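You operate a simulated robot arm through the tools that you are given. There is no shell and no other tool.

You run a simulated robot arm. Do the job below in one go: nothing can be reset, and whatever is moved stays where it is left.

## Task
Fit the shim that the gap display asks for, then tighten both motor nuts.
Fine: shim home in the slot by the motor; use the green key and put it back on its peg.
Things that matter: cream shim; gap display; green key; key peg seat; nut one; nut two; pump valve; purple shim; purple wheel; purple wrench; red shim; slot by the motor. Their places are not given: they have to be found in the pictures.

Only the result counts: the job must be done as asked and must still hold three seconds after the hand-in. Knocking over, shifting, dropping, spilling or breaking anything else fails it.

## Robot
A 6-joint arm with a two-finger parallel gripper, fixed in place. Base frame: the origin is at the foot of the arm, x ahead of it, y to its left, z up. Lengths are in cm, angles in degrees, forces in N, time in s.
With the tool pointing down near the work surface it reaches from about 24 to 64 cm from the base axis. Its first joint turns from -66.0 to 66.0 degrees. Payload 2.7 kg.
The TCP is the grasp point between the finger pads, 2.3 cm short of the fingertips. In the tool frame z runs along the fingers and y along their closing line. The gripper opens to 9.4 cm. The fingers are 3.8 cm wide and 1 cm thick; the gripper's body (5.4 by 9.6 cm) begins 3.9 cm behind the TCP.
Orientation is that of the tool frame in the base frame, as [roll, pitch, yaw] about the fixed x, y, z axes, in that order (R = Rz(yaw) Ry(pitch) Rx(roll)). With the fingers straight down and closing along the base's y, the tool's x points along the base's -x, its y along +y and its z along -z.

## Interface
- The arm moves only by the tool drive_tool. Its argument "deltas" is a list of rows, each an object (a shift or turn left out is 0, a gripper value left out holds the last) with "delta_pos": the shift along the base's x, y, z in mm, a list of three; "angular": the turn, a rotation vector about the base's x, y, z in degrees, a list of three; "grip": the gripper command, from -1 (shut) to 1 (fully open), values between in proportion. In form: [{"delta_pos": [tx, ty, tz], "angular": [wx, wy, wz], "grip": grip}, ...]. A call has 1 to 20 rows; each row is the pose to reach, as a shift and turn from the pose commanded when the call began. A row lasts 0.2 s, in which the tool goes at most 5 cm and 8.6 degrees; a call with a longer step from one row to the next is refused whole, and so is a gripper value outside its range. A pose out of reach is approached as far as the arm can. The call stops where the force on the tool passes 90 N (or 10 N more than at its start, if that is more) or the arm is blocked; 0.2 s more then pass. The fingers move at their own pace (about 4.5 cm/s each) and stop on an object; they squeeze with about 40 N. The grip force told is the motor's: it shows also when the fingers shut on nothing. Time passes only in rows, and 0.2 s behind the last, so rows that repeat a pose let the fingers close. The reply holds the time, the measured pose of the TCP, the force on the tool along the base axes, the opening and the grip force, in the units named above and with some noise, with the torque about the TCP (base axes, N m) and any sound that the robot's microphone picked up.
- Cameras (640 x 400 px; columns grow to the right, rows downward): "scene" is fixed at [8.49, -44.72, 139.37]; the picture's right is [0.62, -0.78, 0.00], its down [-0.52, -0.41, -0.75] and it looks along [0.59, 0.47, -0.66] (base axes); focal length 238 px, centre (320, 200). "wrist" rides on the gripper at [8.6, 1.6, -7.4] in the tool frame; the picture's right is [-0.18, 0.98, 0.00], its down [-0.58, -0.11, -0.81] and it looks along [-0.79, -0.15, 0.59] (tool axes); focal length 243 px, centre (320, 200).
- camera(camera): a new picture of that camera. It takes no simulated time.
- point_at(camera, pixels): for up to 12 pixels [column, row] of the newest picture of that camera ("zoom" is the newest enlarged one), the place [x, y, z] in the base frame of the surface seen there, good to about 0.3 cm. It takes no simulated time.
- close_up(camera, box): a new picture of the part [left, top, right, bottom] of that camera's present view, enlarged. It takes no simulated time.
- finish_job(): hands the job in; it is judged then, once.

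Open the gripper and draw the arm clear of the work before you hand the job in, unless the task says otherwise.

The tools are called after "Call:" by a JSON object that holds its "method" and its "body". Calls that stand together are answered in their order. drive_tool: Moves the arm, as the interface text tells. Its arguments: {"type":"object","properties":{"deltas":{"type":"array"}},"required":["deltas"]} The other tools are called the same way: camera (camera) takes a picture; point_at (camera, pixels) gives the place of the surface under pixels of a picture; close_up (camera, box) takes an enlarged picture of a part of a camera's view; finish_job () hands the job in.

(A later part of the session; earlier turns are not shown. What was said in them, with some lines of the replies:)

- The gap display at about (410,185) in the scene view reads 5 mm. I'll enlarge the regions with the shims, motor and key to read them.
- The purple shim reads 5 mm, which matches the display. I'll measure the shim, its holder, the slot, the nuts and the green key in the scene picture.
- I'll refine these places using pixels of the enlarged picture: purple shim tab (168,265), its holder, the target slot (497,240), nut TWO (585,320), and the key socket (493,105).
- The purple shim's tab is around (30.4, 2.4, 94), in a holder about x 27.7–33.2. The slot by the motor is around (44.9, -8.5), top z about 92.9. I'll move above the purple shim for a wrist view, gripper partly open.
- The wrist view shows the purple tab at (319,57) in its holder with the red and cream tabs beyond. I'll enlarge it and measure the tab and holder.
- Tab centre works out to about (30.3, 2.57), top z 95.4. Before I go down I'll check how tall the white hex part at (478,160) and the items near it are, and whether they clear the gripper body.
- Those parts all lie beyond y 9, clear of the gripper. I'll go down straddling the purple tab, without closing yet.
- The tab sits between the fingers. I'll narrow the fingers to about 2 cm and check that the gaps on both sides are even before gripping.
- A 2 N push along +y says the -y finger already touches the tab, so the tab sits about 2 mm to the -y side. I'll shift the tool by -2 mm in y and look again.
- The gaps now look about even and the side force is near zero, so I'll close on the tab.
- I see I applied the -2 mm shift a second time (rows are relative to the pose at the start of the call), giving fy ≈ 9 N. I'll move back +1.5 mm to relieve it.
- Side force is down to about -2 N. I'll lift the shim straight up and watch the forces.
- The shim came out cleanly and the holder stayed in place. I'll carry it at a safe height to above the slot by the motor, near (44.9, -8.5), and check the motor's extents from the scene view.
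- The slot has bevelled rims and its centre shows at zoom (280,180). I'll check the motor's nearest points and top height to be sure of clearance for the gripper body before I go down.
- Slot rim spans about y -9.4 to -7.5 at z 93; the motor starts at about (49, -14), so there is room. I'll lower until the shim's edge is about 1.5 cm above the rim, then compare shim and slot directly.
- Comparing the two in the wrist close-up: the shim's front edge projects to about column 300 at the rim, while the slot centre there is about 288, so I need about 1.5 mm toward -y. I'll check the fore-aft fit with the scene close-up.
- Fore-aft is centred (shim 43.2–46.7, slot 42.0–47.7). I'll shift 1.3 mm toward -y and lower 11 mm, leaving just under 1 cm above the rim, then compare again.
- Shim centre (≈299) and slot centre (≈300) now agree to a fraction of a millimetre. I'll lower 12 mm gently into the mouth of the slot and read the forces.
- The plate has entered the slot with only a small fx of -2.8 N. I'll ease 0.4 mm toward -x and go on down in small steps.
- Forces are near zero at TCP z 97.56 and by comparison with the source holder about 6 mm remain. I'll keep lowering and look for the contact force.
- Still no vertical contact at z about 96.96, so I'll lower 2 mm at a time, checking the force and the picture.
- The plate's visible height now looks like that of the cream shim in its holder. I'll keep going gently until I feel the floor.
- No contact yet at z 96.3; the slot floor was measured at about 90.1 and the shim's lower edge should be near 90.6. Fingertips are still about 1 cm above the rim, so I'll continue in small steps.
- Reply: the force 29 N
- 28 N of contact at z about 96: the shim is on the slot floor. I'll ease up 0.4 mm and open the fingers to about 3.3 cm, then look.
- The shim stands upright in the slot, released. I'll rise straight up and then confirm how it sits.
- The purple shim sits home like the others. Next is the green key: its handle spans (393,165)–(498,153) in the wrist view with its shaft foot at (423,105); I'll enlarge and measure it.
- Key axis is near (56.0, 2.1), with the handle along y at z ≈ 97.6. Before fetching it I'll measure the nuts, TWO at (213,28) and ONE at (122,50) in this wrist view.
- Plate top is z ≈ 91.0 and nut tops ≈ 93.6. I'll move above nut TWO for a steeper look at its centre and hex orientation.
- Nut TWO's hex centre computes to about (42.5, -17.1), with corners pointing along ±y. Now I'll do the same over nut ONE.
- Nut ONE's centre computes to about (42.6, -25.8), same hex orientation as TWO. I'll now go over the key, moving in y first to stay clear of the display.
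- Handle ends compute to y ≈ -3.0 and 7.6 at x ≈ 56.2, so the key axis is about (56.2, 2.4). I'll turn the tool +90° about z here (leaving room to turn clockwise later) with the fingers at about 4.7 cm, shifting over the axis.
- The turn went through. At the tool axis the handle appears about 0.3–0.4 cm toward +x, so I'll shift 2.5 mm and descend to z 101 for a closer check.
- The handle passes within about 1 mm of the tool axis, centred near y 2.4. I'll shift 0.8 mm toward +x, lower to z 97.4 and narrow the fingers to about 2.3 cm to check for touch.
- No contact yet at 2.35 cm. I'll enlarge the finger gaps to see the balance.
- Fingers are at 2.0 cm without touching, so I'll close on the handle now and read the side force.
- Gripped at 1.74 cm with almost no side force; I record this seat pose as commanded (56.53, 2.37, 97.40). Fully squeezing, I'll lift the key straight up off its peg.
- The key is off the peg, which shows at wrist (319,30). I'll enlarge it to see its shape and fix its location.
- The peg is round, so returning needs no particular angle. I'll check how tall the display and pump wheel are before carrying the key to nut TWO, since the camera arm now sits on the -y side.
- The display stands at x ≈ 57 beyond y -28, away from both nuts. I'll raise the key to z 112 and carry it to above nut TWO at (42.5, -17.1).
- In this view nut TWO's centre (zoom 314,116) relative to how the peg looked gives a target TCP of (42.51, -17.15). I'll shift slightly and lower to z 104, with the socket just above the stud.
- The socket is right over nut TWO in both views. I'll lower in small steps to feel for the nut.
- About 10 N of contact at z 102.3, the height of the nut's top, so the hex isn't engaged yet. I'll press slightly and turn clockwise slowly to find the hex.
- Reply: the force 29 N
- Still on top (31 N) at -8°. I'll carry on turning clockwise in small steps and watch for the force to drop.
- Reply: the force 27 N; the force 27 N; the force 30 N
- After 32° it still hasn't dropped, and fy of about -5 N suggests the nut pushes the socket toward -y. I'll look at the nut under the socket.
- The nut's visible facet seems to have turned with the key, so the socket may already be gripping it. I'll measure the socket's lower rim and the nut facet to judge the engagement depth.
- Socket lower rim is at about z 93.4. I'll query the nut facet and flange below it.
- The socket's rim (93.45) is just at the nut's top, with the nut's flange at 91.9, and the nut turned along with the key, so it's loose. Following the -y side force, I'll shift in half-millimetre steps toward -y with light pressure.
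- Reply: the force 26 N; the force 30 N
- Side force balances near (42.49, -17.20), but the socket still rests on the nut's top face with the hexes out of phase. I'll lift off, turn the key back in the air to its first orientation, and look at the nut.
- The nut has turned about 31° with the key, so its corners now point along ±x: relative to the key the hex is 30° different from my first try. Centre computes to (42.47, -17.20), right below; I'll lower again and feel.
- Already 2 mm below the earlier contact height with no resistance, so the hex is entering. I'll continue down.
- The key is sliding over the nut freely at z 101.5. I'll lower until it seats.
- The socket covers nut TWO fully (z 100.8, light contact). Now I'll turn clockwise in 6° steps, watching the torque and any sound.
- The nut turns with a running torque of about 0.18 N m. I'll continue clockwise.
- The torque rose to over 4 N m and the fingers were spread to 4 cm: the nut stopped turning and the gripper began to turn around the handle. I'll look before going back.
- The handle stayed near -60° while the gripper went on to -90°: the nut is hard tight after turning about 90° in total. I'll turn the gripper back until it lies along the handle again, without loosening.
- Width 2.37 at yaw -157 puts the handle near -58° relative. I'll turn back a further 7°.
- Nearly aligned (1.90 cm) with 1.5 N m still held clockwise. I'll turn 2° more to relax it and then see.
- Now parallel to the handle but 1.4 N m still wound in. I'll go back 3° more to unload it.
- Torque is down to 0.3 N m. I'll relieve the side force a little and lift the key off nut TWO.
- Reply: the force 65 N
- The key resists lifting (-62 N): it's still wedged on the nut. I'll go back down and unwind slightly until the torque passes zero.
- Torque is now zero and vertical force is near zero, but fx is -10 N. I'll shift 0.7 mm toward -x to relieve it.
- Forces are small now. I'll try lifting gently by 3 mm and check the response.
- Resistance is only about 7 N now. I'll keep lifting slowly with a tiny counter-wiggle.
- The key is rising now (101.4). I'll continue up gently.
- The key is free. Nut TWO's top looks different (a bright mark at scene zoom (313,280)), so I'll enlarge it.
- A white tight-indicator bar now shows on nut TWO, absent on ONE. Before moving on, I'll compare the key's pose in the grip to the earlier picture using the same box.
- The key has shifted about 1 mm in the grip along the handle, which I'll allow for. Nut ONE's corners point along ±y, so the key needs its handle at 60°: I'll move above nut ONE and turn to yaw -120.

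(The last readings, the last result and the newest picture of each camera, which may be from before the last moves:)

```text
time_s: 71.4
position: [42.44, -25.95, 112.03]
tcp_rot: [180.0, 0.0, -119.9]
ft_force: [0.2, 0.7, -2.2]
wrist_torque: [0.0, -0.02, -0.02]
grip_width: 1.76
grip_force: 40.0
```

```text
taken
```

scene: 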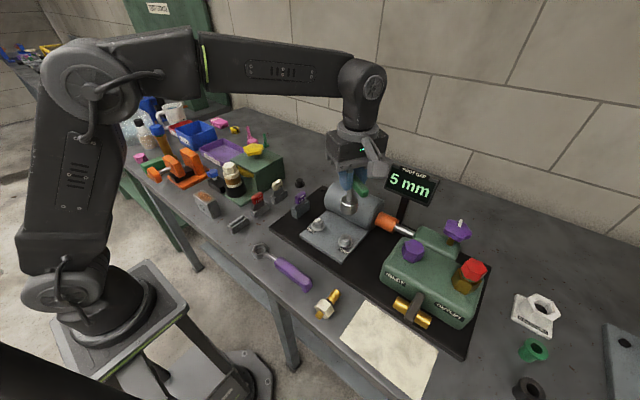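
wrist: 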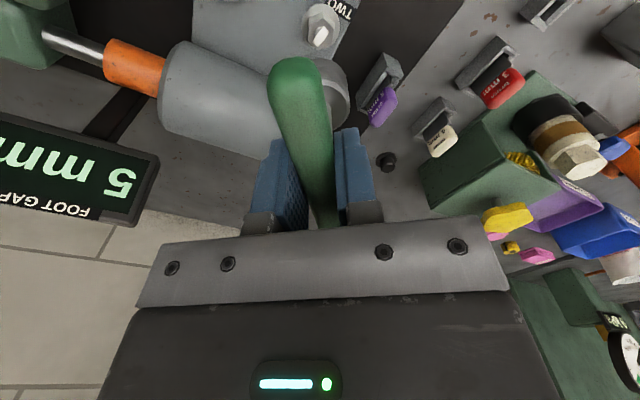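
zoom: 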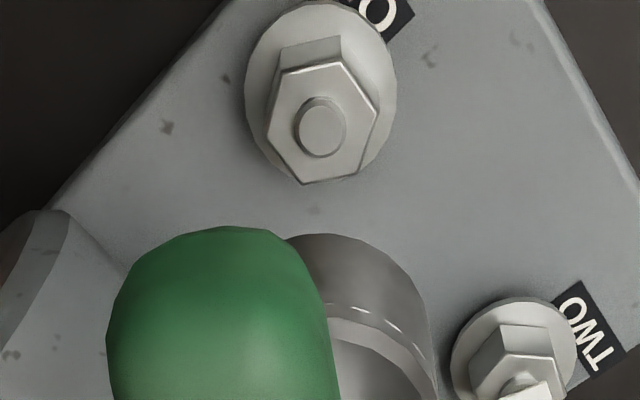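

Nut ONE's hex appears in the same phase as nut TWO did when the key engaged, with its centre about 1 mm off. I'll shift (-0.4, +0.9) mm and lower to just above contact.

Call:
{"method": "drive_tool", "body": {"deltas": [{"delta_pos": [-0.4, 0.9, -30]}, {"delta_pos": [-0.4, 0.9, -60]}, {"delta_pos": [-0.4, 0.9, -80]}, {"delta_pos": [-0.4, 0.9, -90]}, {"delta_pos": [-0.4, 0.9, -94]}, {"delta_pos": [-0.4, 0.9, -96]}, {"delta_pos": [-0.4, 0.9, -97]}]}}

Call:
{"method": "close_up", "body": {"camera": "scene", "box": [310, 190, 380, 260]}}

```text
time_s: 73.0
position: [42.4, -25.87, 102.45]
tcp_rot: [-179.9, -0.1, -120.0]
ft_force: [-2.5, -1.4, 7.7]
wrist_torque: [-0.12, 0.33, -0.03]
grip_width: 1.74
grip_force: 40.6
```

```text
5.71 times, centred on (345, 225) of scene
```

zoom: 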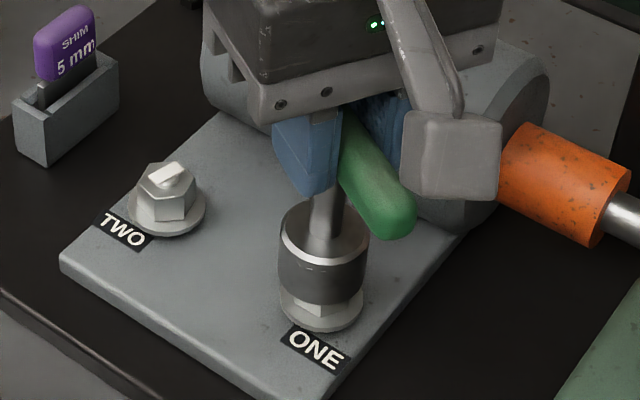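

Contact (10 N) at nut-top height, with a torque showing the touch is on the -x side. I'll nudge 0.6 mm toward -x and look for it to drop in.

Call:
{"method": "drive_tool", "body": {"deltas": [{"delta_pos": [-0.3, -0.1, 0]}, {"delta_pos": [-0.6, -0.2, 0]}, {"delta_pos": [-0.6, -0.2, 0]}]}}

Call:
{"method": "drive_tool", "body": {"deltas": [{"delta_pos": [-0.3, 0, 0]}, {"delta_pos": [-0.5, 0, 0]}, {"delta_pos": [-0.5, 0, 0]}]}}

```text
time_s: 73.8
position: [42.31, -25.86, 102.29]
tcp_rot: [-179.8, 0.0, -120.0]
ft_force: [0.8, -3.9, 12.5]
wrist_torque: [-0.43, -0.08, 0.01]
grip_width: 1.79
grip_force: 40.1
```

```text
time_s: 74.6
position: [42.36, -25.81, 102.31]
tcp_rot: [-179.8, 0.0, -120.0]
ft_force: [5.5, -3.6, 13.2]
wrist_torque: [-0.45, -0.54, -0.02]
grip_width: 1.75
grip_force: 40.1
```

It's holding by friction on top, so the nudges tell me little. I'll lift back to z 112 and measure the nut centre with a stronger enlargement.

Call:
{"method": "drive_tool", "body": {"deltas": [{"delta_pos": [0.9, 0.6, 5]}, {"delta_pos": [0.9, 0.6, 30]}, {"delta_pos": [0.9, 0.6, 60]}, {"delta_pos": [0.9, 0.6, 97.5]}, {"delta_pos": [0.9, 0.6, 97.5]}]}}

Call:
{"method": "close_up", "body": {"camera": "wrist", "box": [290, 0, 354, 60]}}

Call:
{"method": "close_up", "body": {"camera": "wrist", "box": [240, 0, 400, 100]}}

```text
time_s: 75.8
position: [42.3, -25.74, 111.93]
tcp_rot: [179.8, 0.1, -120.1]
ft_force: [-0.5, 0.2, -1.5]
wrist_torque: [0.0, 0.02, -0.02]
grip_width: 1.74
grip_force: 40.4
```

```text
6.67 times, centred on (322, 30) of wrist
```

zoom: 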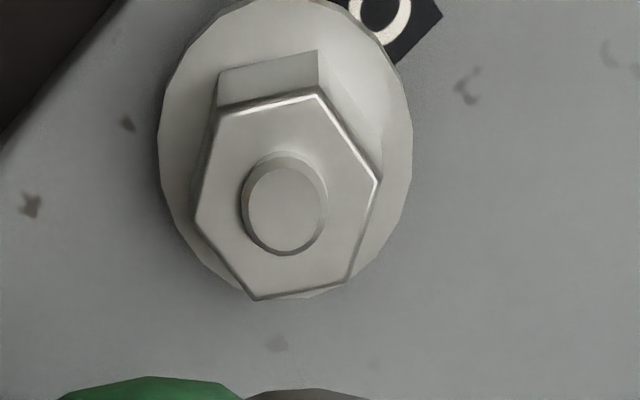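

```text
4.00 times, centred on (320, 50) of wrist
```

zoom: 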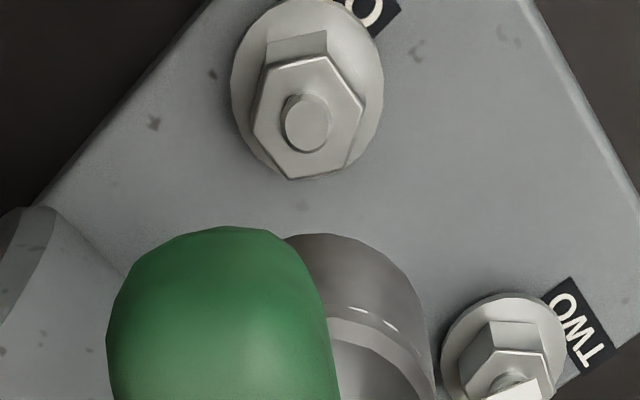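

The nut moved in the image more than commanded, and the measured pose (42.30, -25.74) agrees: the arm sits a little off its command. I'll let it settle with a null move and look again.

Call:
{"method": "drive_tool", "body": {"deltas": [{"delta_pos": [0, 0, 0]}, {"delta_pos": [0, 0, 0]}, {"delta_pos": [0, 0, 0]}]}}

Call:
{"method": "close_up", "body": {"camera": "wrist", "box": [240, 0, 400, 100]}}

Call:
{"method": "drive_tool", "body": {"deltas": [{"delta_pos": [0, 0, 0]}]}}

```text
time_s: 76.6
position: [42.24, -25.66, 112.02]
tcp_rot: [180.0, 0.0, -120.0]
ft_force: [-0.2, 0.8, -1.7]
wrist_torque: [-0.03, -0.04, -0.01]
grip_width: 1.75
grip_force: 40.3
```

```text
4.00 times, centred on (320, 50) of wrist
```

zoom: 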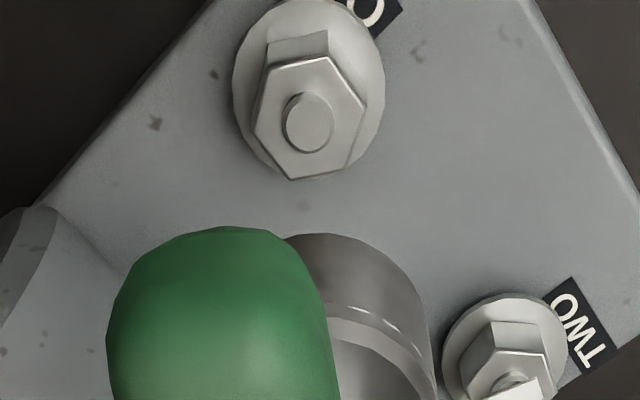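

```text
time_s: 77.0
position: [42.31, -25.81, 111.9]
tcp_rot: [-180.0, 0.0, -120.0]
ft_force: [0.4, -0.8, -1.9]
wrist_torque: [-0.02, 0.01, -0.01]
grip_width: 1.79
grip_force: 40.2
```

I'll lower to about 4 mm above the nut and compare the socket with the nut's round flange in strong enlargements from both cameras.

Call:
{"method": "drive_tool", "body": {"deltas": [{"delta_pos": [1, -1.2, -30]}, {"delta_pos": [1, -1.2, -60]}, {"delta_pos": [1, -1.2, -85]}, {"delta_pos": [1, -1.2, -92]}, {"delta_pos": [1, -1.2, -92]}, {"delta_pos": [1, -1.2, -92]}]}}

Call:
{"method": "close_up", "body": {"camera": "scene", "box": [327, 218, 363, 254]}}

Call:
{"method": "close_up", "body": {"camera": "wrist", "box": [280, 20, 376, 80]}}

```text
time_s: 78.4
position: [42.38, -25.88, 102.8]
tcp_rot: [179.9, 0.0, -120.0]
ft_force: [-0.3, 0.7, -2.2]
wrist_torque: [-0.02, 0.0, -0.01]
grip_width: 1.77
grip_force: 39.8
```

```text
11.11 times, centred on (345, 236) of scene
```

zoom: 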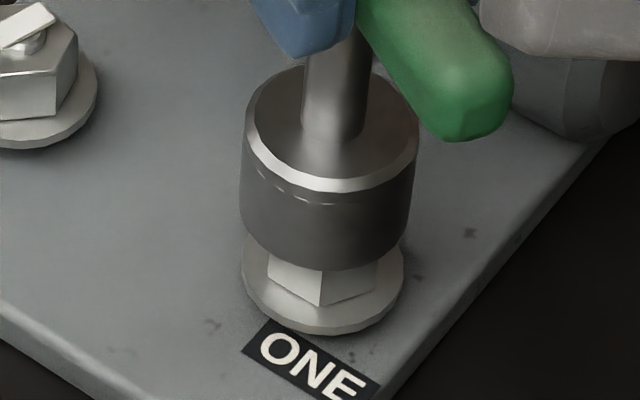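

```text
6.67 times, centred on (328, 50) of wrist
```

zoom: 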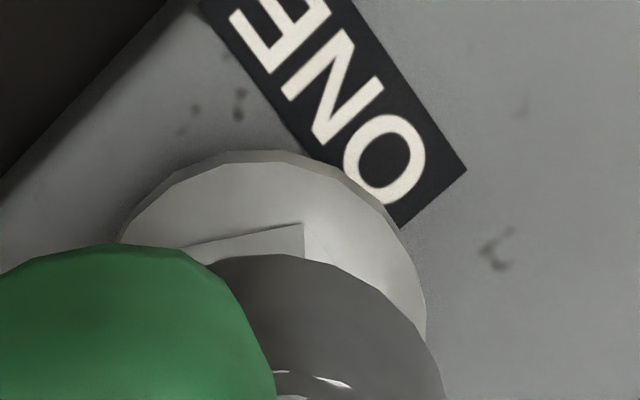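

The touch torques from the earlier contacts (touch on the -x side first, then on the -y side) and the wrist view both point to about (42.33, -26.0). I'll shift there and lower gently.

Call:
{"method": "drive_tool", "body": {"deltas": [{"delta_pos": [-0.5, -1.3, 0]}, {"delta_pos": [-0.5, -1.3, -2]}, {"delta_pos": [-0.5, -1.3, -4]}, {"delta_pos": [-0.5, -1.3, -5]}, {"delta_pos": [-0.5, -1.3, -5]}]}}

```text
time_s: 79.6
position: [42.46, -26.0, 102.29]
tcp_rot: [180.0, 0.0, -120.0]
ft_force: [0.2, 0.2, -1.5]
wrist_torque: [0.02, 0.03, 0.01]
grip_width: 1.76
grip_force: 40.3
```

No contact yet at z 102.3. I'll lower 1.5 mm more.

Call:
{"method": "drive_tool", "body": {"deltas": [{"delta_pos": [0, 0, -0.5]}, {"delta_pos": [0, 0, -1]}, {"delta_pos": [0, 0, -1.5]}, {"delta_pos": [0, 0, -1.5]}]}}

```text
time_s: 80.6
position: [42.43, -25.96, 102.22]
tcp_rot: [-180.0, 0.1, -120.0]
ft_force: [0.4, -0.7, -1.4]
wrist_torque: [0.02, 0.0, 0.02]
grip_width: 1.75
grip_force: 40.2
```

Below the earlier contact height with no force, so it looks like it's going in. I'll continue down.

Call:
{"method": "drive_tool", "body": {"deltas": [{"delta_pos": [0, 0, -1]}, {"delta_pos": [0, 0, -2]}, {"delta_pos": [0, 0, -3]}, {"delta_pos": [0, 0, -3]}]}}

Call:
{"method": "drive_tool", "body": {"deltas": [{"delta_pos": [0, 0, -1]}, {"delta_pos": [0, 0, -2]}, {"delta_pos": [0, 0, -3]}, {"delta_pos": [0, 0, -3]}]}}

```text
time_s: 81.6
position: [42.35, -25.95, 101.84]
tcp_rot: [-180.0, 0.0, -120.1]
ft_force: [0.6, 0.1, -1.2]
wrist_torque: [0.0, 0.05, 0.01]
grip_width: 1.75
grip_force: 40.3
```

```text
time_s: 82.6
position: [42.47, -26.07, 101.43]
tcp_rot: [180.0, 0.0, -119.9]
ft_force: [0.4, -0.2, -2.6]
wrist_torque: [0.0, 0.01, 0.01]
grip_width: 1.77
grip_force: 39.9
```

The key is sliding over nut ONE at z 101.5. I'll lower until it seats.

Call:
{"method": "drive_tool", "body": {"deltas": [{"delta_pos": [0, 0, -1]}, {"delta_pos": [0, 0, -2]}, {"delta_pos": [0, 0, -3]}, {"delta_pos": [0, 0, -4]}, {"delta_pos": [0, 0, -4]}]}}

Call:
{"method": "drive_tool", "body": {"deltas": [{"delta_pos": [0, 0, -1]}, {"delta_pos": [0, 0, -2]}, {"delta_pos": [0, 0, -3]}, {"delta_pos": [0, 0, -3]}]}}

Call:
{"method": "close_up", "body": {"camera": "scene", "box": [310, 190, 380, 260]}}

```text
time_s: 83.8
position: [42.4, -26.01, 101.03]
tcp_rot: [-179.9, 0.0, -120.0]
ft_force: [0.3, -0.1, -1.1]
wrist_torque: [0.01, 0.0, -0.01]
grip_width: 1.79
grip_force: 39.7
```

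```text
time_s: 84.8
position: [42.37, -25.91, 100.83]
tcp_rot: [-179.8, 0.0, -120.0]
ft_force: [-1.3, 2.3, 5.9]
wrist_torque: [0.16, 0.12, 0.04]
grip_width: 1.77
grip_force: 40.0
```

```text
5.71 times, centred on (345, 225) of scene
```

zoom: 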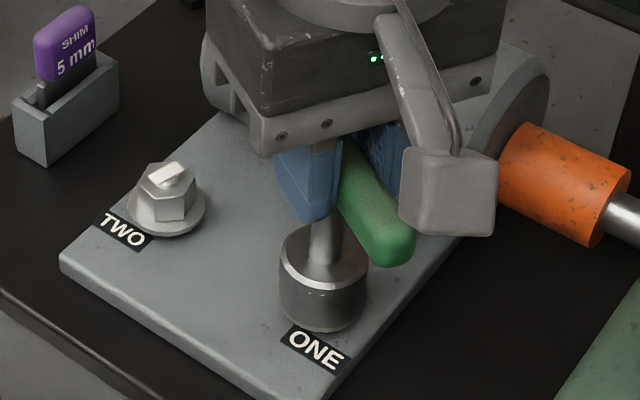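

Seated on nut ONE. I'll turn clockwise, watching the torque and finger opening, in shorter calls this time.

Call:
{"method": "drive_tool", "body": {"deltas": [{"delta_pos": [0, 0, 0.3], "angular": [0, 0, -6]}, {"delta_pos": [0, 0, 0.3], "angular": [0, 0, -12]}, {"delta_pos": [0, 0, 0.3], "angular": [0, 0, -18]}, {"delta_pos": [0, 0, 0.3], "angular": [0, 0, -24]}]}}

Call:
{"method": "drive_tool", "body": {"deltas": [{"delta_pos": [0, 0, 0], "angular": [0, 0, -6]}, {"delta_pos": [0, 0, 0], "angular": [0, 0, -12]}, {"delta_pos": [0, 0, 0], "angular": [0, 0, -18]}]}}

```text
time_s: 85.8
position: [42.32, -25.98, 100.79]
tcp_rot: [179.9, 0.0, -144.1]
ft_force: [-4.2, 2.3, 8.8]
wrist_torque: [0.15, 0.23, 0.01]
grip_width: 1.75
grip_force: 39.8
```

```text
time_s: 86.6
position: [42.42, -25.89, 100.85]
tcp_rot: [-180.0, 0.0, -162.1]
ft_force: [-3.4, 4.6, 8.8]
wrist_torque: [0.26, 0.05, 0.1]
grip_width: 1.78
grip_force: 39.4
```

Torque is still low (0.1 N m) after 42°. I'll go on 18°, easing the tool slightly toward +y to follow the key axis.

Call:
{"method": "drive_tool", "body": {"deltas": [{"delta_pos": [-0.2, 0.3, 0], "angular": [0, 0, -6]}, {"delta_pos": [-0.3, 0.6, 0], "angular": [0, 0, -12]}, {"delta_pos": [-0.4, 0.7, 0], "angular": [0, 0, -18]}]}}

Call:
{"method": "drive_tool", "body": {"deltas": [{"delta_pos": [0, 0, 0], "angular": [0, 0, -4]}, {"delta_pos": [0, 0, 0], "angular": [0, 0, -8]}, {"delta_pos": [0, 0, 0], "angular": [0, 0, -12]}]}}

```text
time_s: 87.4
position: [42.44, -25.94, 100.87]
tcp_rot: [-179.9, 0.0, 179.9]
ft_force: [1.2, 1.3, 5.1]
wrist_torque: [0.0, -0.08, 0.08]
grip_width: 1.75
grip_force: 39.4
```

```text
time_s: 88.2
position: [42.41, -25.86, 100.88]
tcp_rot: [180.0, -0.1, 167.9]
ft_force: [-4.2, 2.9, 7.2]
wrist_torque: [0.11, 0.15, 0.16]
grip_width: 1.75
grip_force: 40.3
```

72° turned, torque 0.16 N m. I'll continue in smaller portions, expecting it to tighten near 90°.

Call:
{"method": "drive_tool", "body": {"deltas": [{"delta_pos": [-0.2, 0.2, 0], "angular": [0, 0, -4]}, {"delta_pos": [-0.3, 0.3, 0], "angular": [0, 0, -8]}, {"delta_pos": [-0.3, 0.3, 0], "angular": [0, 0, -12]}]}}

Call:
{"method": "drive_tool", "body": {"deltas": [{"delta_pos": [0, 0, 0], "angular": [0, 0, -3]}, {"delta_pos": [0, 0, 0], "angular": [0, 0, -6]}]}}

```text
time_s: 89.0
position: [42.33, -26.0, 100.93]
tcp_rot: [-179.9, -0.1, 155.9]
ft_force: [-3.7, 4.5, 6.9]
wrist_torque: [0.17, 0.18, 0.21]
grip_width: 1.74
grip_force: 39.6
```

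```text
time_s: 89.6
position: [42.36, -25.87, 100.82]
tcp_rot: [180.0, 0.0, 150.1]
ft_force: [-1.8, 2.9, 5.6]
wrist_torque: [0.04, 0.17, 1.69]
grip_width: 1.98
grip_force: 40.0
```

The torque rises sharply at 90° (1.7 N m): the nut is seating. I'll apply some more turn as was done for nut TWO.

Call:
{"method": "drive_tool", "body": {"deltas": [{"delta_pos": [0, 0, 0], "angular": [0, 0, -3]}, {"delta_pos": [0, 0, 0], "angular": [0, 0, -6]}, {"delta_pos": [0, 0, 0], "angular": [0, 0, -9]}]}}

Call:
{"method": "drive_tool", "body": {"deltas": [{"delta_pos": [0, 0, 0], "angular": [0, 0, -3]}, {"delta_pos": [0, 0, 0], "angular": [0, 0, -6]}, {"delta_pos": [0, 0, 0], "angular": [0, 0, -9]}]}}

```text
time_s: 90.4
position: [42.37, -25.83, 100.86]
tcp_rot: [180.0, 0.1, 141.1]
ft_force: [0.4, 5.6, 5.0]
wrist_torque: [0.05, 0.01, 2.28]
grip_width: 2.48
grip_force: 39.3
```

```text
time_s: 91.2
position: [42.54, -25.92, 100.97]
tcp_rot: [-180.0, 0.0, 132.4]
ft_force: [-0.2, 5.4, 5.3]
wrist_torque: [0.05, 0.06, 2.96]
grip_width: 3.05
grip_force: 40.3
```

3.0 N m now with the fingers at 3.05 cm. I'll add 9° more to match what nut TWO received, then go back.

Call:
{"method": "drive_tool", "body": {"deltas": [{"delta_pos": [0, 0, 0], "angular": [0, 0, -3]}, {"delta_pos": [0, 0, 0], "angular": [0, 0, -6]}, {"delta_pos": [0, 0, 0], "angular": [0, 0, -9]}]}}

Call:
{"method": "drive_tool", "body": {"deltas": [{"delta_pos": [0, 0, 0], "angular": [0, 0, 6]}, {"delta_pos": [0, 0, 0], "angular": [0, 0, 12]}, {"delta_pos": [0, 0, 0], "angular": [0, 0, 18]}, {"delta_pos": [0, 0, 0], "angular": [0, 0, 22]}]}}

```text
time_s: 92.0
position: [42.43, -25.8, 100.97]
tcp_rot: [180.0, -0.1, 123.7]
ft_force: [-0.3, 4.8, 2.1]
wrist_torque: [0.07, 0.03, 4.09]
grip_width: 3.72
grip_force: 39.7
```

```text
time_s: 93.0
position: [42.45, -25.86, 100.77]
tcp_rot: [-179.9, 0.0, 145.1]
ft_force: [6.6, 1.3, -2.9]
wrist_torque: [0.05, -0.32, 1.23]
grip_width: 2.2
grip_force: 40.0
```

Peak was 4.1 N m. I'll go on turning back until the fingers lie along the handle and the torque is gone.

Call:
{"method": "drive_tool", "body": {"deltas": [{"delta_pos": [0, 0, 0], "angular": [0, 0, 3]}, {"delta_pos": [0, 0, 0], "angular": [0, 0, 6]}, {"delta_pos": [0, 0, 0], "angular": [0, 0, 7]}]}}

Call:
{"method": "drive_tool", "body": {"deltas": [{"delta_pos": [0, 0, 0], "angular": [0, 0, 1]}, {"delta_pos": [0, 0, 0], "angular": [0, 0, 2]}, {"delta_pos": [0, 0, 0], "angular": [0, 0, 2]}]}}

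```text
time_s: 93.8
position: [42.39, -25.93, 100.75]
tcp_rot: [-180.0, 0.0, 152.0]
ft_force: [7.6, 1.6, -1.5]
wrist_torque: [0.01, -0.33, 1.31]
grip_width: 1.78
grip_force: 39.7
```

```text
time_s: 94.6
position: [42.41, -25.93, 100.88]
tcp_rot: [-179.9, -0.1, 154.1]
ft_force: [7.2, 1.6, -2.5]
wrist_torque: [0.03, -0.42, 0.33]
grip_width: 1.77
grip_force: 40.2
```

Torque 0.33 N m, fx 7 N. I'll unwind 0.8° more and ease 0.7 mm toward +x.

Call:
{"method": "drive_tool", "body": {"deltas": [{"delta_pos": [0.4, 0.1, 0], "angular": [0, 0, 0.5]}, {"delta_pos": [0.7, 0.1, 0], "angular": [0, 0, 0.8]}, {"delta_pos": [0.7, 0.1, 0], "angular": [0, 0, 0.8]}]}}

Call:
{"method": "drive_tool", "body": {"deltas": [{"delta_pos": [0, 0, 1], "angular": [0, 0, 0]}, {"delta_pos": [0, 0, 2], "angular": [0, 0, 0]}, {"delta_pos": [0, 0, 3], "angular": [0, 0, 0]}]}}

```text
time_s: 95.4
position: [42.42, -25.92, 100.81]
tcp_rot: [-180.0, -0.1, 154.9]
ft_force: [0.4, 0.7, -0.6]
wrist_torque: [0.03, -0.01, 0.24]
grip_width: 1.76
grip_force: 39.5
```

```text
time_s: 96.2
position: [42.41, -25.84, 100.86]
tcp_rot: [180.0, -0.3, 154.8]
ft_force: [8.1, -5.9, -28.8]
wrist_torque: [-0.44, -0.67, 0.24]
grip_width: 1.76
grip_force: 40.2
```

Still gripping the nut a little (0.24 N m). I'll lower again and unwind another 1° before lifting.

Call:
{"method": "drive_tool", "body": {"deltas": [{"delta_pos": [0, 0, -2], "angular": [0, 0, 0]}, {"delta_pos": [0, 0, -3], "angular": [0, 0, 0.7]}, {"delta_pos": [0, 0, -3], "angular": [0, 0, 1.2]}]}}

Call:
{"method": "drive_tool", "body": {"deltas": [{"delta_pos": [0, 0, 1], "angular": [0, 0, 0]}, {"delta_pos": [0, 0, 2], "angular": [0, 0, 0]}, {"delta_pos": [0, 0, 3], "angular": [0, 0, 0]}]}}

```text
time_s: 97.0
position: [42.38, -25.9, 101.13]
tcp_rot: [180.0, 0.1, 156.0]
ft_force: [-5.7, 5.4, 6.1]
wrist_torque: [0.57, 0.64, 0.03]
grip_width: 1.74
grip_force: 39.7
```

```text
time_s: 97.8
position: [42.47, -25.85, 100.97]
tcp_rot: [-180.0, -0.2, 156.0]
ft_force: [-3.8, 2.8, -7.3]
wrist_torque: [0.15, 0.37, 0.01]
grip_width: 1.78
grip_force: 39.3
```

Torque is zero and only about 5 N resists. I'll continue lifting slowly, easing the side forces.

Call:
{"method": "drive_tool", "body": {"deltas": [{"delta_pos": [-0.3, 0.3, 1]}, {"delta_pos": [-0.4, 0.3, 2]}, {"delta_pos": [-0.4, 0.3, 3]}, {"delta_pos": [-0.4, 0.3, 4]}]}}

Call:
{"method": "drive_tool", "body": {"deltas": [{"delta_pos": [0, 0, 2]}, {"delta_pos": [0, 0, 4]}, {"delta_pos": [0, 0, 6]}, {"delta_pos": [0, 0, 9]}]}}

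```text
time_s: 98.8
position: [42.49, -25.96, 101.6]
tcp_rot: [180.0, -0.1, 156.0]
ft_force: [-0.1, -2.1, -4.0]
wrist_torque: [-0.08, 0.06, 0.02]
grip_width: 1.76
grip_force: 40.4
```

```text
time_s: 99.8
position: [42.39, -25.8, 102.38]
tcp_rot: [180.0, 0.0, 156.0]
ft_force: [-0.2, -0.3, -1.6]
wrist_torque: [0.03, -0.01, 0.01]
grip_width: 1.76
grip_force: 40.3
```

The key is off nut ONE. I'll raise it to z 112 and look at both nuts for the tight indicator.

Call:
{"method": "drive_tool", "body": {"deltas": [{"delta_pos": [0, 0, 20]}, {"delta_pos": [0, 0, 50]}, {"delta_pos": [0, 0, 95]}, {"delta_pos": [0, 0, 95]}]}}

Call:
{"method": "close_up", "body": {"camera": "scene", "box": [295, 205, 365, 260]}}

Call:
{"method": "close_up", "body": {"camera": "wrist", "box": [240, 0, 400, 100]}}

Call:
{"method": "camera", "body": {"camera": "scene"}}

```text
time_s: 100.8
position: [42.34, -25.82, 111.87]
tcp_rot: [179.9, 0.0, 155.9]
ft_force: [-0.1, -0.5, -2.4]
wrist_torque: [-0.01, 0.02, -0.01]
grip_width: 1.78
grip_force: 39.6
```

```text
7.27 times, centred on (330, 232) of scene
```

zoom: 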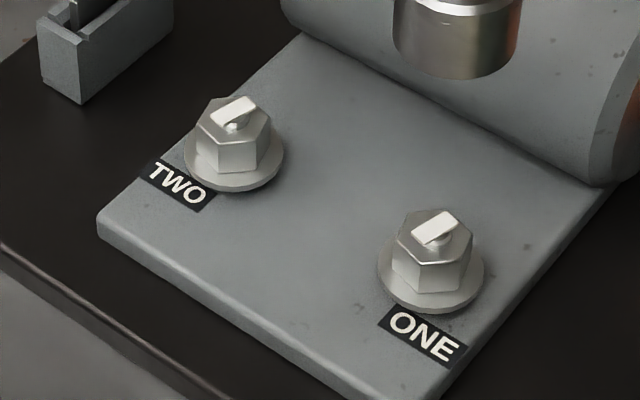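

```text
4.00 times, centred on (320, 50) of wrist
```

zoom: 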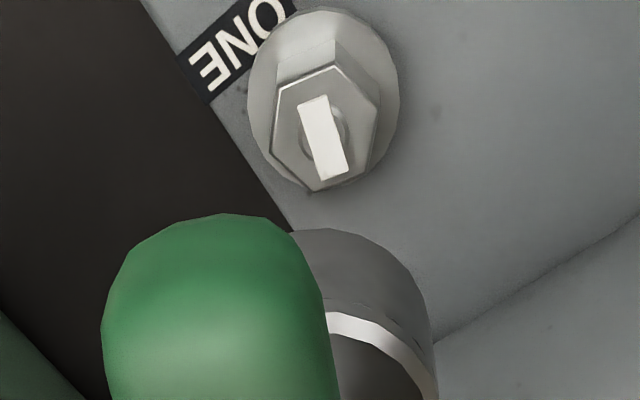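

```text
taken
```

scene: 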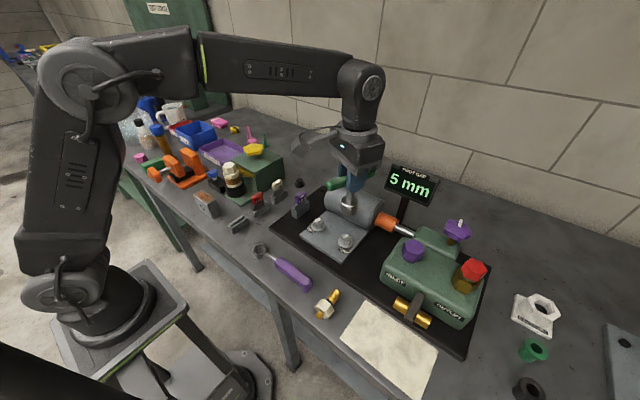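

Both nuts now show the white tight indicator. I'll carry the key back to above its peg, turning to its original orientation (yaw -90) on the way.

Call:
{"method": "drive_tool", "body": {"deltas": [{"delta_pos": [0, 19, 0], "angular": [0, 0, 8]}, {"delta_pos": [0, 38, 0], "angular": [0, 0, 16]}, {"delta_pos": [0, 57, 0], "angular": [0, 0, 24]}, {"delta_pos": [0, 76, 0], "angular": [0, 0, 32]}, {"delta_pos": [12, 95, 0], "angular": [0, 0, 40]}, {"delta_pos": [24, 114, 0], "angular": [0, 0, 48]}, {"delta_pos": [37, 133, 0], "angular": [0, 0, 56]}, {"delta_pos": [50, 152, 0], "angular": [0, 0, 64]}, {"delta_pos": [63, 171, 0], "angular": [0, 0, 72]}, {"delta_pos": [76, 190, 0], "angular": [0, 0, 80]}, {"delta_pos": [89, 209, 0], "angular": [0, 0, 88]}, {"delta_pos": [102, 228, 0], "angular": [0, 0, 96]}, {"delta_pos": [115, 247, 0], "angular": [0, 0, 104]}, {"delta_pos": [128, 266, 0], "angular": [0, 0, 110]}, {"delta_pos": [140.3, 282.3, 0], "angular": [0, 0, 114]}, {"delta_pos": [140.3, 282.3, 0], "angular": [0, 0, 114]}]}}

Call:
{"method": "drive_tool", "body": {"deltas": [{"delta_pos": [0, 0, -25]}, {"delta_pos": [0, 0, -50]}, {"delta_pos": [0, 0, -56]}, {"delta_pos": [0, 0, -56]}, {"delta_pos": [0, 0, -56]}]}}

Call:
{"method": "close_up", "body": {"camera": "wrist", "box": [250, 0, 390, 100]}}

Call:
{"method": "close_up", "body": {"camera": "scene", "box": [260, 130, 350, 200]}}

```text
time_s: 104.2
position: [56.34, 2.34, 112.03]
tcp_rot: [-180.0, 0.0, -89.9]
ft_force: [-0.4, 0.7, -1.5]
wrist_torque: [0.0, -0.01, 0.01]
grip_width: 1.77
grip_force: 40.0
```

```text
time_s: 105.4
position: [56.34, 2.48, 106.31]
tcp_rot: [180.0, -0.1, -89.9]
ft_force: [0.5, 0.2, -2.1]
wrist_torque: [-0.03, 0.02, 0.0]
grip_width: 1.78
grip_force: 40.3
```

```text
4.00 times, centred on (320, 50) of wrist
```

zoom: 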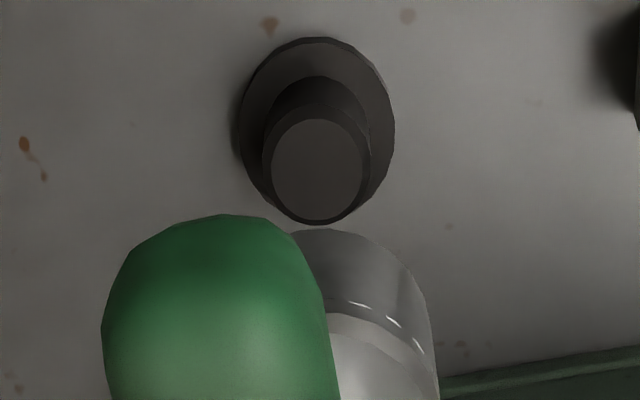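

```text
5.71 times, centred on (305, 165) of scene
```

zoom: 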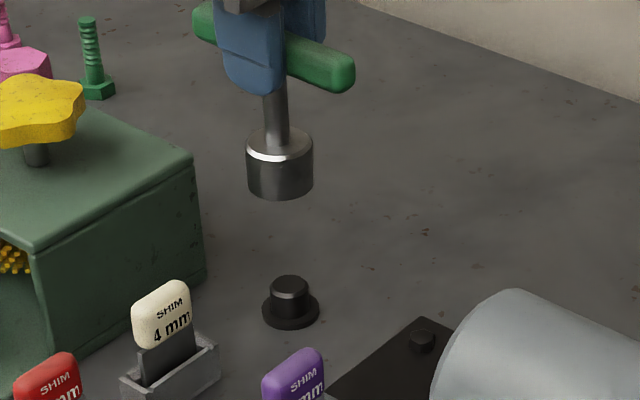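

The peg and key appear nearly as when I lifted it off, with the peg about 1 mm further ahead relative to the socket. I'll shift 0.7 mm toward +y and lower until the socket is about 1 cm above the peg for a close comparison.

Call:
{"method": "drive_tool", "body": {"deltas": [{"delta_pos": [0, 0.7, -25]}, {"delta_pos": [0, 0.7, -50]}, {"delta_pos": [0, 0.7, -64]}, {"delta_pos": [0, 0.7, -64]}, {"delta_pos": [0, 0.7, -64]}]}}

Call:
{"method": "close_up", "body": {"camera": "scene", "box": [285, 160, 325, 200]}}

Call:
{"method": "close_up", "body": {"camera": "wrist", "box": [280, 10, 376, 70]}}

```text
time_s: 106.6
position: [56.54, 2.45, 99.91]
tcp_rot: [-180.0, 0.1, -90.0]
ft_force: [-0.4, 0.4, -2.2]
wrist_torque: [0.0, 0.0, -0.03]
grip_width: 1.75
grip_force: 40.1
```

```text
10.00 times, centred on (305, 180) of scene
```

zoom: 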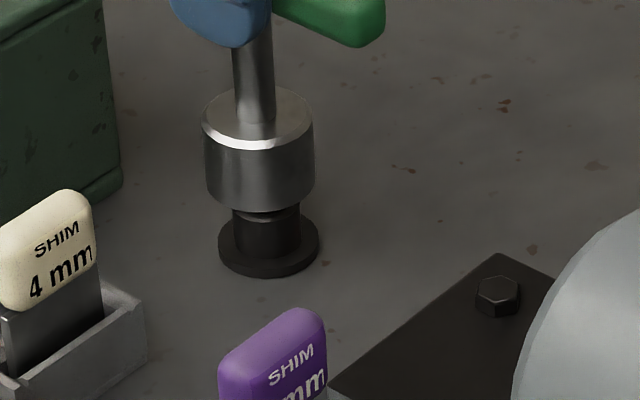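

```text
6.67 times, centred on (328, 40) of wrist
```

zoom: 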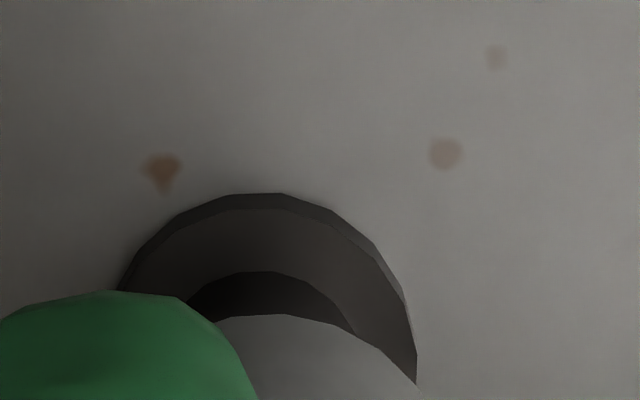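

Socket and peg line up within about 1 mm in both views. I'll lower gently and feel for the peg.

Call:
{"method": "drive_tool", "body": {"deltas": [{"delta_pos": [0, 0, -3]}, {"delta_pos": [0, 0, -6]}, {"delta_pos": [0, 0, -9]}, {"delta_pos": [0, 0, -11]}, {"delta_pos": [0, 0, -11]}]}}

Call:
{"method": "drive_tool", "body": {"deltas": [{"delta_pos": [0, 0, -1]}, {"delta_pos": [0, 0, -2]}, {"delta_pos": [0, 0, -3]}, {"delta_pos": [0, 0, -3]}]}}

```text
time_s: 107.8
position: [56.44, 2.43, 98.84]
tcp_rot: [180.0, 0.1, -90.0]
ft_force: [-0.3, 0.2, -2.1]
wrist_torque: [-0.03, -0.02, 0.01]
grip_width: 1.73
grip_force: 39.5
```

```text
time_s: 108.8
position: [56.31, 2.43, 98.53]
tcp_rot: [180.0, -0.1, -90.0]
ft_force: [0.6, 0.2, -2.2]
wrist_torque: [-0.01, 0.03, 0.01]
grip_width: 1.78
grip_force: 40.3
```

No contact at z 98.5, so the socket is going over the peg. I'll continue down.

Call:
{"method": "drive_tool", "body": {"deltas": [{"delta_pos": [0, 0, -1]}, {"delta_pos": [0, 0, -2]}, {"delta_pos": [0, 0, -3]}, {"delta_pos": [0, 0, -4]}, {"delta_pos": [0, 0, -4]}]}}

Call:
{"method": "drive_tool", "body": {"deltas": [{"delta_pos": [0, 0, -1]}, {"delta_pos": [0, 0, -2]}, {"delta_pos": [0, 0, -3]}, {"delta_pos": [0, 0, -4]}, {"delta_pos": [0, 0, -4]}]}}

Call:
{"method": "close_up", "body": {"camera": "scene", "box": [285, 160, 325, 200]}}

```text
time_s: 110.0
position: [56.3, 2.45, 98.19]
tcp_rot: [180.0, 0.0, -89.9]
ft_force: [0.7, 0.3, -1.3]
wrist_torque: [0.02, -0.03, 0.01]
grip_width: 1.74
grip_force: 40.4
```

```text
time_s: 111.2
position: [56.34, 2.49, 97.72]
tcp_rot: [-180.0, -0.1, -89.9]
ft_force: [-0.5, -0.4, -1.7]
wrist_torque: [0.03, 0.0, 0.01]
grip_width: 1.76
grip_force: 40.3
```

```text
10.00 times, centred on (305, 180) of scene
```

zoom: 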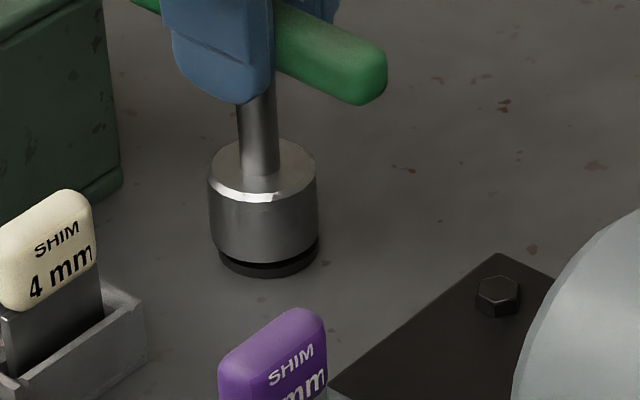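

The socket is nearly down on the peg's flange at z 97.8 with no side force. I'll lower the last few millimetres until it touches.

Call:
{"method": "drive_tool", "body": {"deltas": [{"delta_pos": [0, 0, -1]}, {"delta_pos": [0, 0, -2]}, {"delta_pos": [0, 0, -3]}, {"delta_pos": [0, 0, -3]}]}}

Call:
{"method": "drive_tool", "body": {"deltas": [{"delta_pos": [0, 0, -0.5]}, {"delta_pos": [0, 0, -1]}, {"delta_pos": [0, 0, -1]}]}}

```text
time_s: 112.2
position: [56.41, 2.52, 97.39]
tcp_rot: [180.0, -0.1, -90.1]
ft_force: [-0.1, -0.4, -2.0]
wrist_torque: [0.02, 0.01, 0.03]
grip_width: 1.75
grip_force: 40.0
```

```text
time_s: 113.0
position: [56.42, 2.45, 97.4]
tcp_rot: [-180.0, 0.0, -90.0]
ft_force: [0.2, 0.4, -2.0]
wrist_torque: [0.02, 0.01, 0.01]
grip_width: 1.76
grip_force: 39.7
```

Still free at 97.4; a little further.

Call:
{"method": "drive_tool", "body": {"deltas": [{"delta_pos": [0, 0, -0.7]}, {"delta_pos": [0, 0, -1.5]}, {"delta_pos": [0, 0, -1.5]}]}}

Call:
{"method": "drive_tool", "body": {"deltas": [{"delta_pos": [0, 0, -0.5]}, {"delta_pos": [0, 0, -1]}, {"delta_pos": [0, 0, -1]}]}}

Call:
{"method": "close_up", "body": {"camera": "scene", "box": [285, 160, 325, 200]}}

```text
time_s: 113.8
position: [56.5, 2.42, 97.46]
tcp_rot: [-180.0, -0.1, -90.0]
ft_force: [-1.2, 0.0, 5.8]
wrist_torque: [-0.08, 0.19, 0.01]
grip_width: 1.77
grip_force: 39.4
```

```text
time_s: 114.6
position: [56.45, 2.45, 97.25]
tcp_rot: [-179.8, 0.0, -89.9]
ft_force: [-6.3, 1.3, 23.0]
wrist_torque: [-0.17, 0.39, -0.04]
grip_width: 1.73
grip_force: 39.9
```

```text
10.00 times, centred on (305, 180) of scene
```

zoom: 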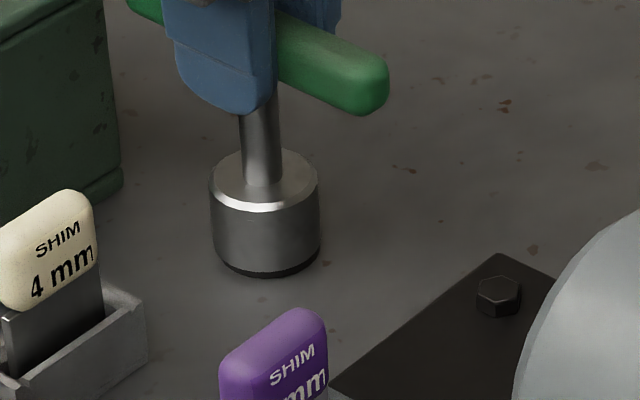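

25 N of contact: the key is seated on its peg as at the start. I'll ease off 1 mm, open the fingers and check that it stands.

Call:
{"method": "drive_tool", "body": {"deltas": [{"delta_pos": [0, 0, 0.8]}, {"delta_pos": [0, 0, 0.8]}, {"delta_pos": [0, 0, 0.8], "grip": -0.4}, {"delta_pos": [0, 0, 0.8], "grip": -0.1}, {"delta_pos": [0, 0, 0.8], "grip": 0.0}, {"delta_pos": [0, 0, 0.8]}]}}

Call:
{"method": "close_up", "body": {"camera": "scene", "box": [265, 140, 335, 200]}}

Call:
{"method": "camera", "body": {"camera": "wrist"}}

```text
time_s: 116.0
position: [56.39, 2.46, 97.19]
tcp_rot: [-180.0, 0.0, -89.9]
ft_force: [0.4, -1.0, 0.1]
wrist_torque: [0.0, 0.0, -0.01]
grip_width: 4.7
grip_force: 0.0
```

```text
6.67 times, centred on (300, 170) of scene
```

zoom: 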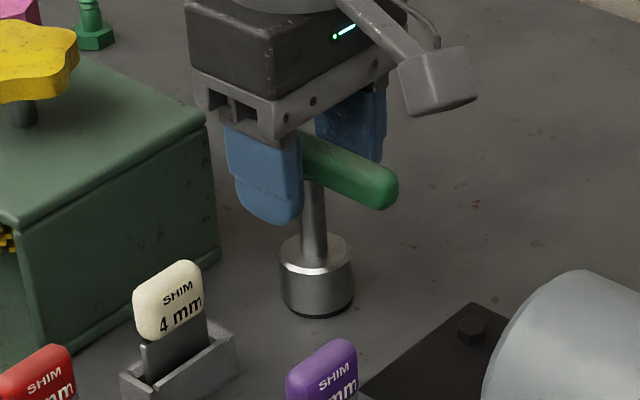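

```text
taken
```

wrist: 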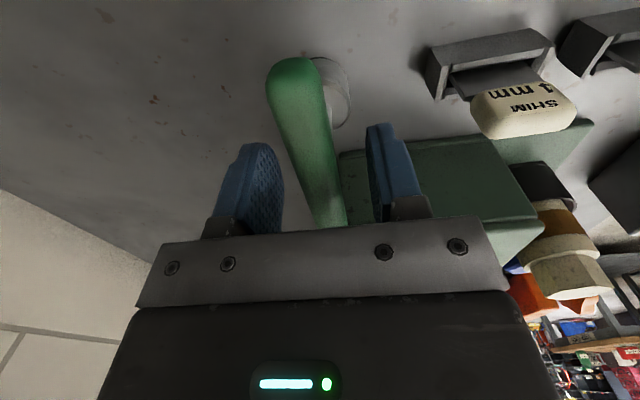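

The key stands free on its peg between the open fingers. I'll rise straight up, clear of it, and check the whole scene.

Call:
{"method": "drive_tool", "body": {"deltas": [{"delta_pos": [0, 0, 15]}, {"delta_pos": [0, 0, 40]}, {"delta_pos": [0, 0, 80]}, {"delta_pos": [0, 0, 125]}, {"delta_pos": [0, 0, 170]}, {"delta_pos": [-30, 0, 200]}, {"delta_pos": [-60, 0, 220]}, {"delta_pos": [-90, 0, 240]}, {"delta_pos": [-90, 0, 240]}]}}

Call:
{"method": "camera", "body": {"camera": "scene"}}

Call:
{"method": "close_up", "body": {"camera": "scene", "box": [210, 140, 380, 260]}}

```text
time_s: 118.0
position: [47.29, 2.37, 121.15]
tcp_rot: [-180.0, 0.1, -90.0]
ft_force: [-0.4, 0.0, -0.8]
wrist_torque: [-0.01, 0.01, -0.02]
grip_width: 4.7
grip_force: 0.0
```

```text
taken
```

scene: 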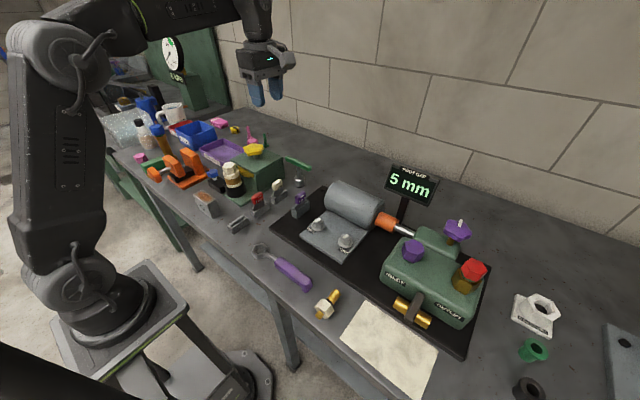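

```text
3.33 times, centred on (295, 200) of scene
```

zoom: 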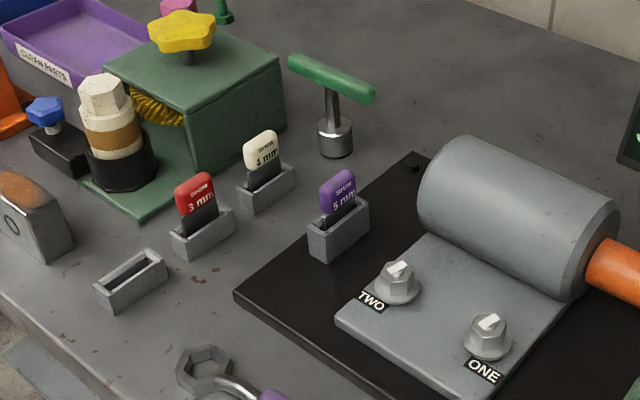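

The key stands upright on its peg, the purple 5 mm shim is in the slot, both nuts show their tight marks, and nothing else has moved. One last close look at the shim before handing in.

Call:
{"method": "close_up", "body": {"camera": "scene", "box": [280, 180, 330, 225]}}

Call:
{"method": "point_at", "body": {"camera": "zoom", "pixels": [[275, 120], [235, 225], [260, 190], [290, 180], [230, 265], [255, 275]]}}

```text
8.89 times, centred on (305, 202) of scene
```

zoom: 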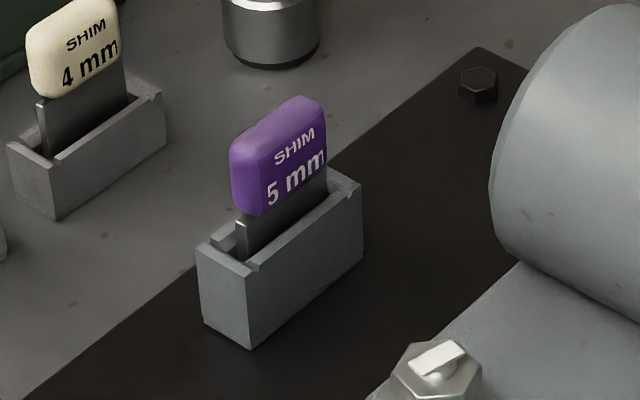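

```text
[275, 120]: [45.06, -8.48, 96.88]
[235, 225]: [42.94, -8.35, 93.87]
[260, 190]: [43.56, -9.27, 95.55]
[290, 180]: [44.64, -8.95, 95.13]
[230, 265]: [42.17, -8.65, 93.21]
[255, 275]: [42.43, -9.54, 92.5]
```

The shim stands straight and fully down in the slot (tab top z ≈ 96.9, deeper than in its old holder). The arm is clear with the gripper open, so I'm handing in the job.

Call:
{"method": "finish_job", "body": {}}

```text
The job is handed in.
```

The job is handed in: the purple 5 mm shim, as the gap display asked, is in the slot by the motor. Both motor nuts are tight, and the green key is back on its peg.

- **Shim:** It went down until it met the slot floor (about 28 N) and stands straight. The red and cream shims were not touched.
- **Nuts:** Each turned clockwise about 90° to a hard stop at roughly 4 N m. A white mark, which I took as the tight sign, then showed on each nut; no click was heard. On my first try the key sat on top of nut two and turned it about 32° before seating.
- **Key:** It is seated at the same height and in the same orientation as at the start.

The gripper is open and the arm is clear of the work. In the last pictures nothing else had moved.
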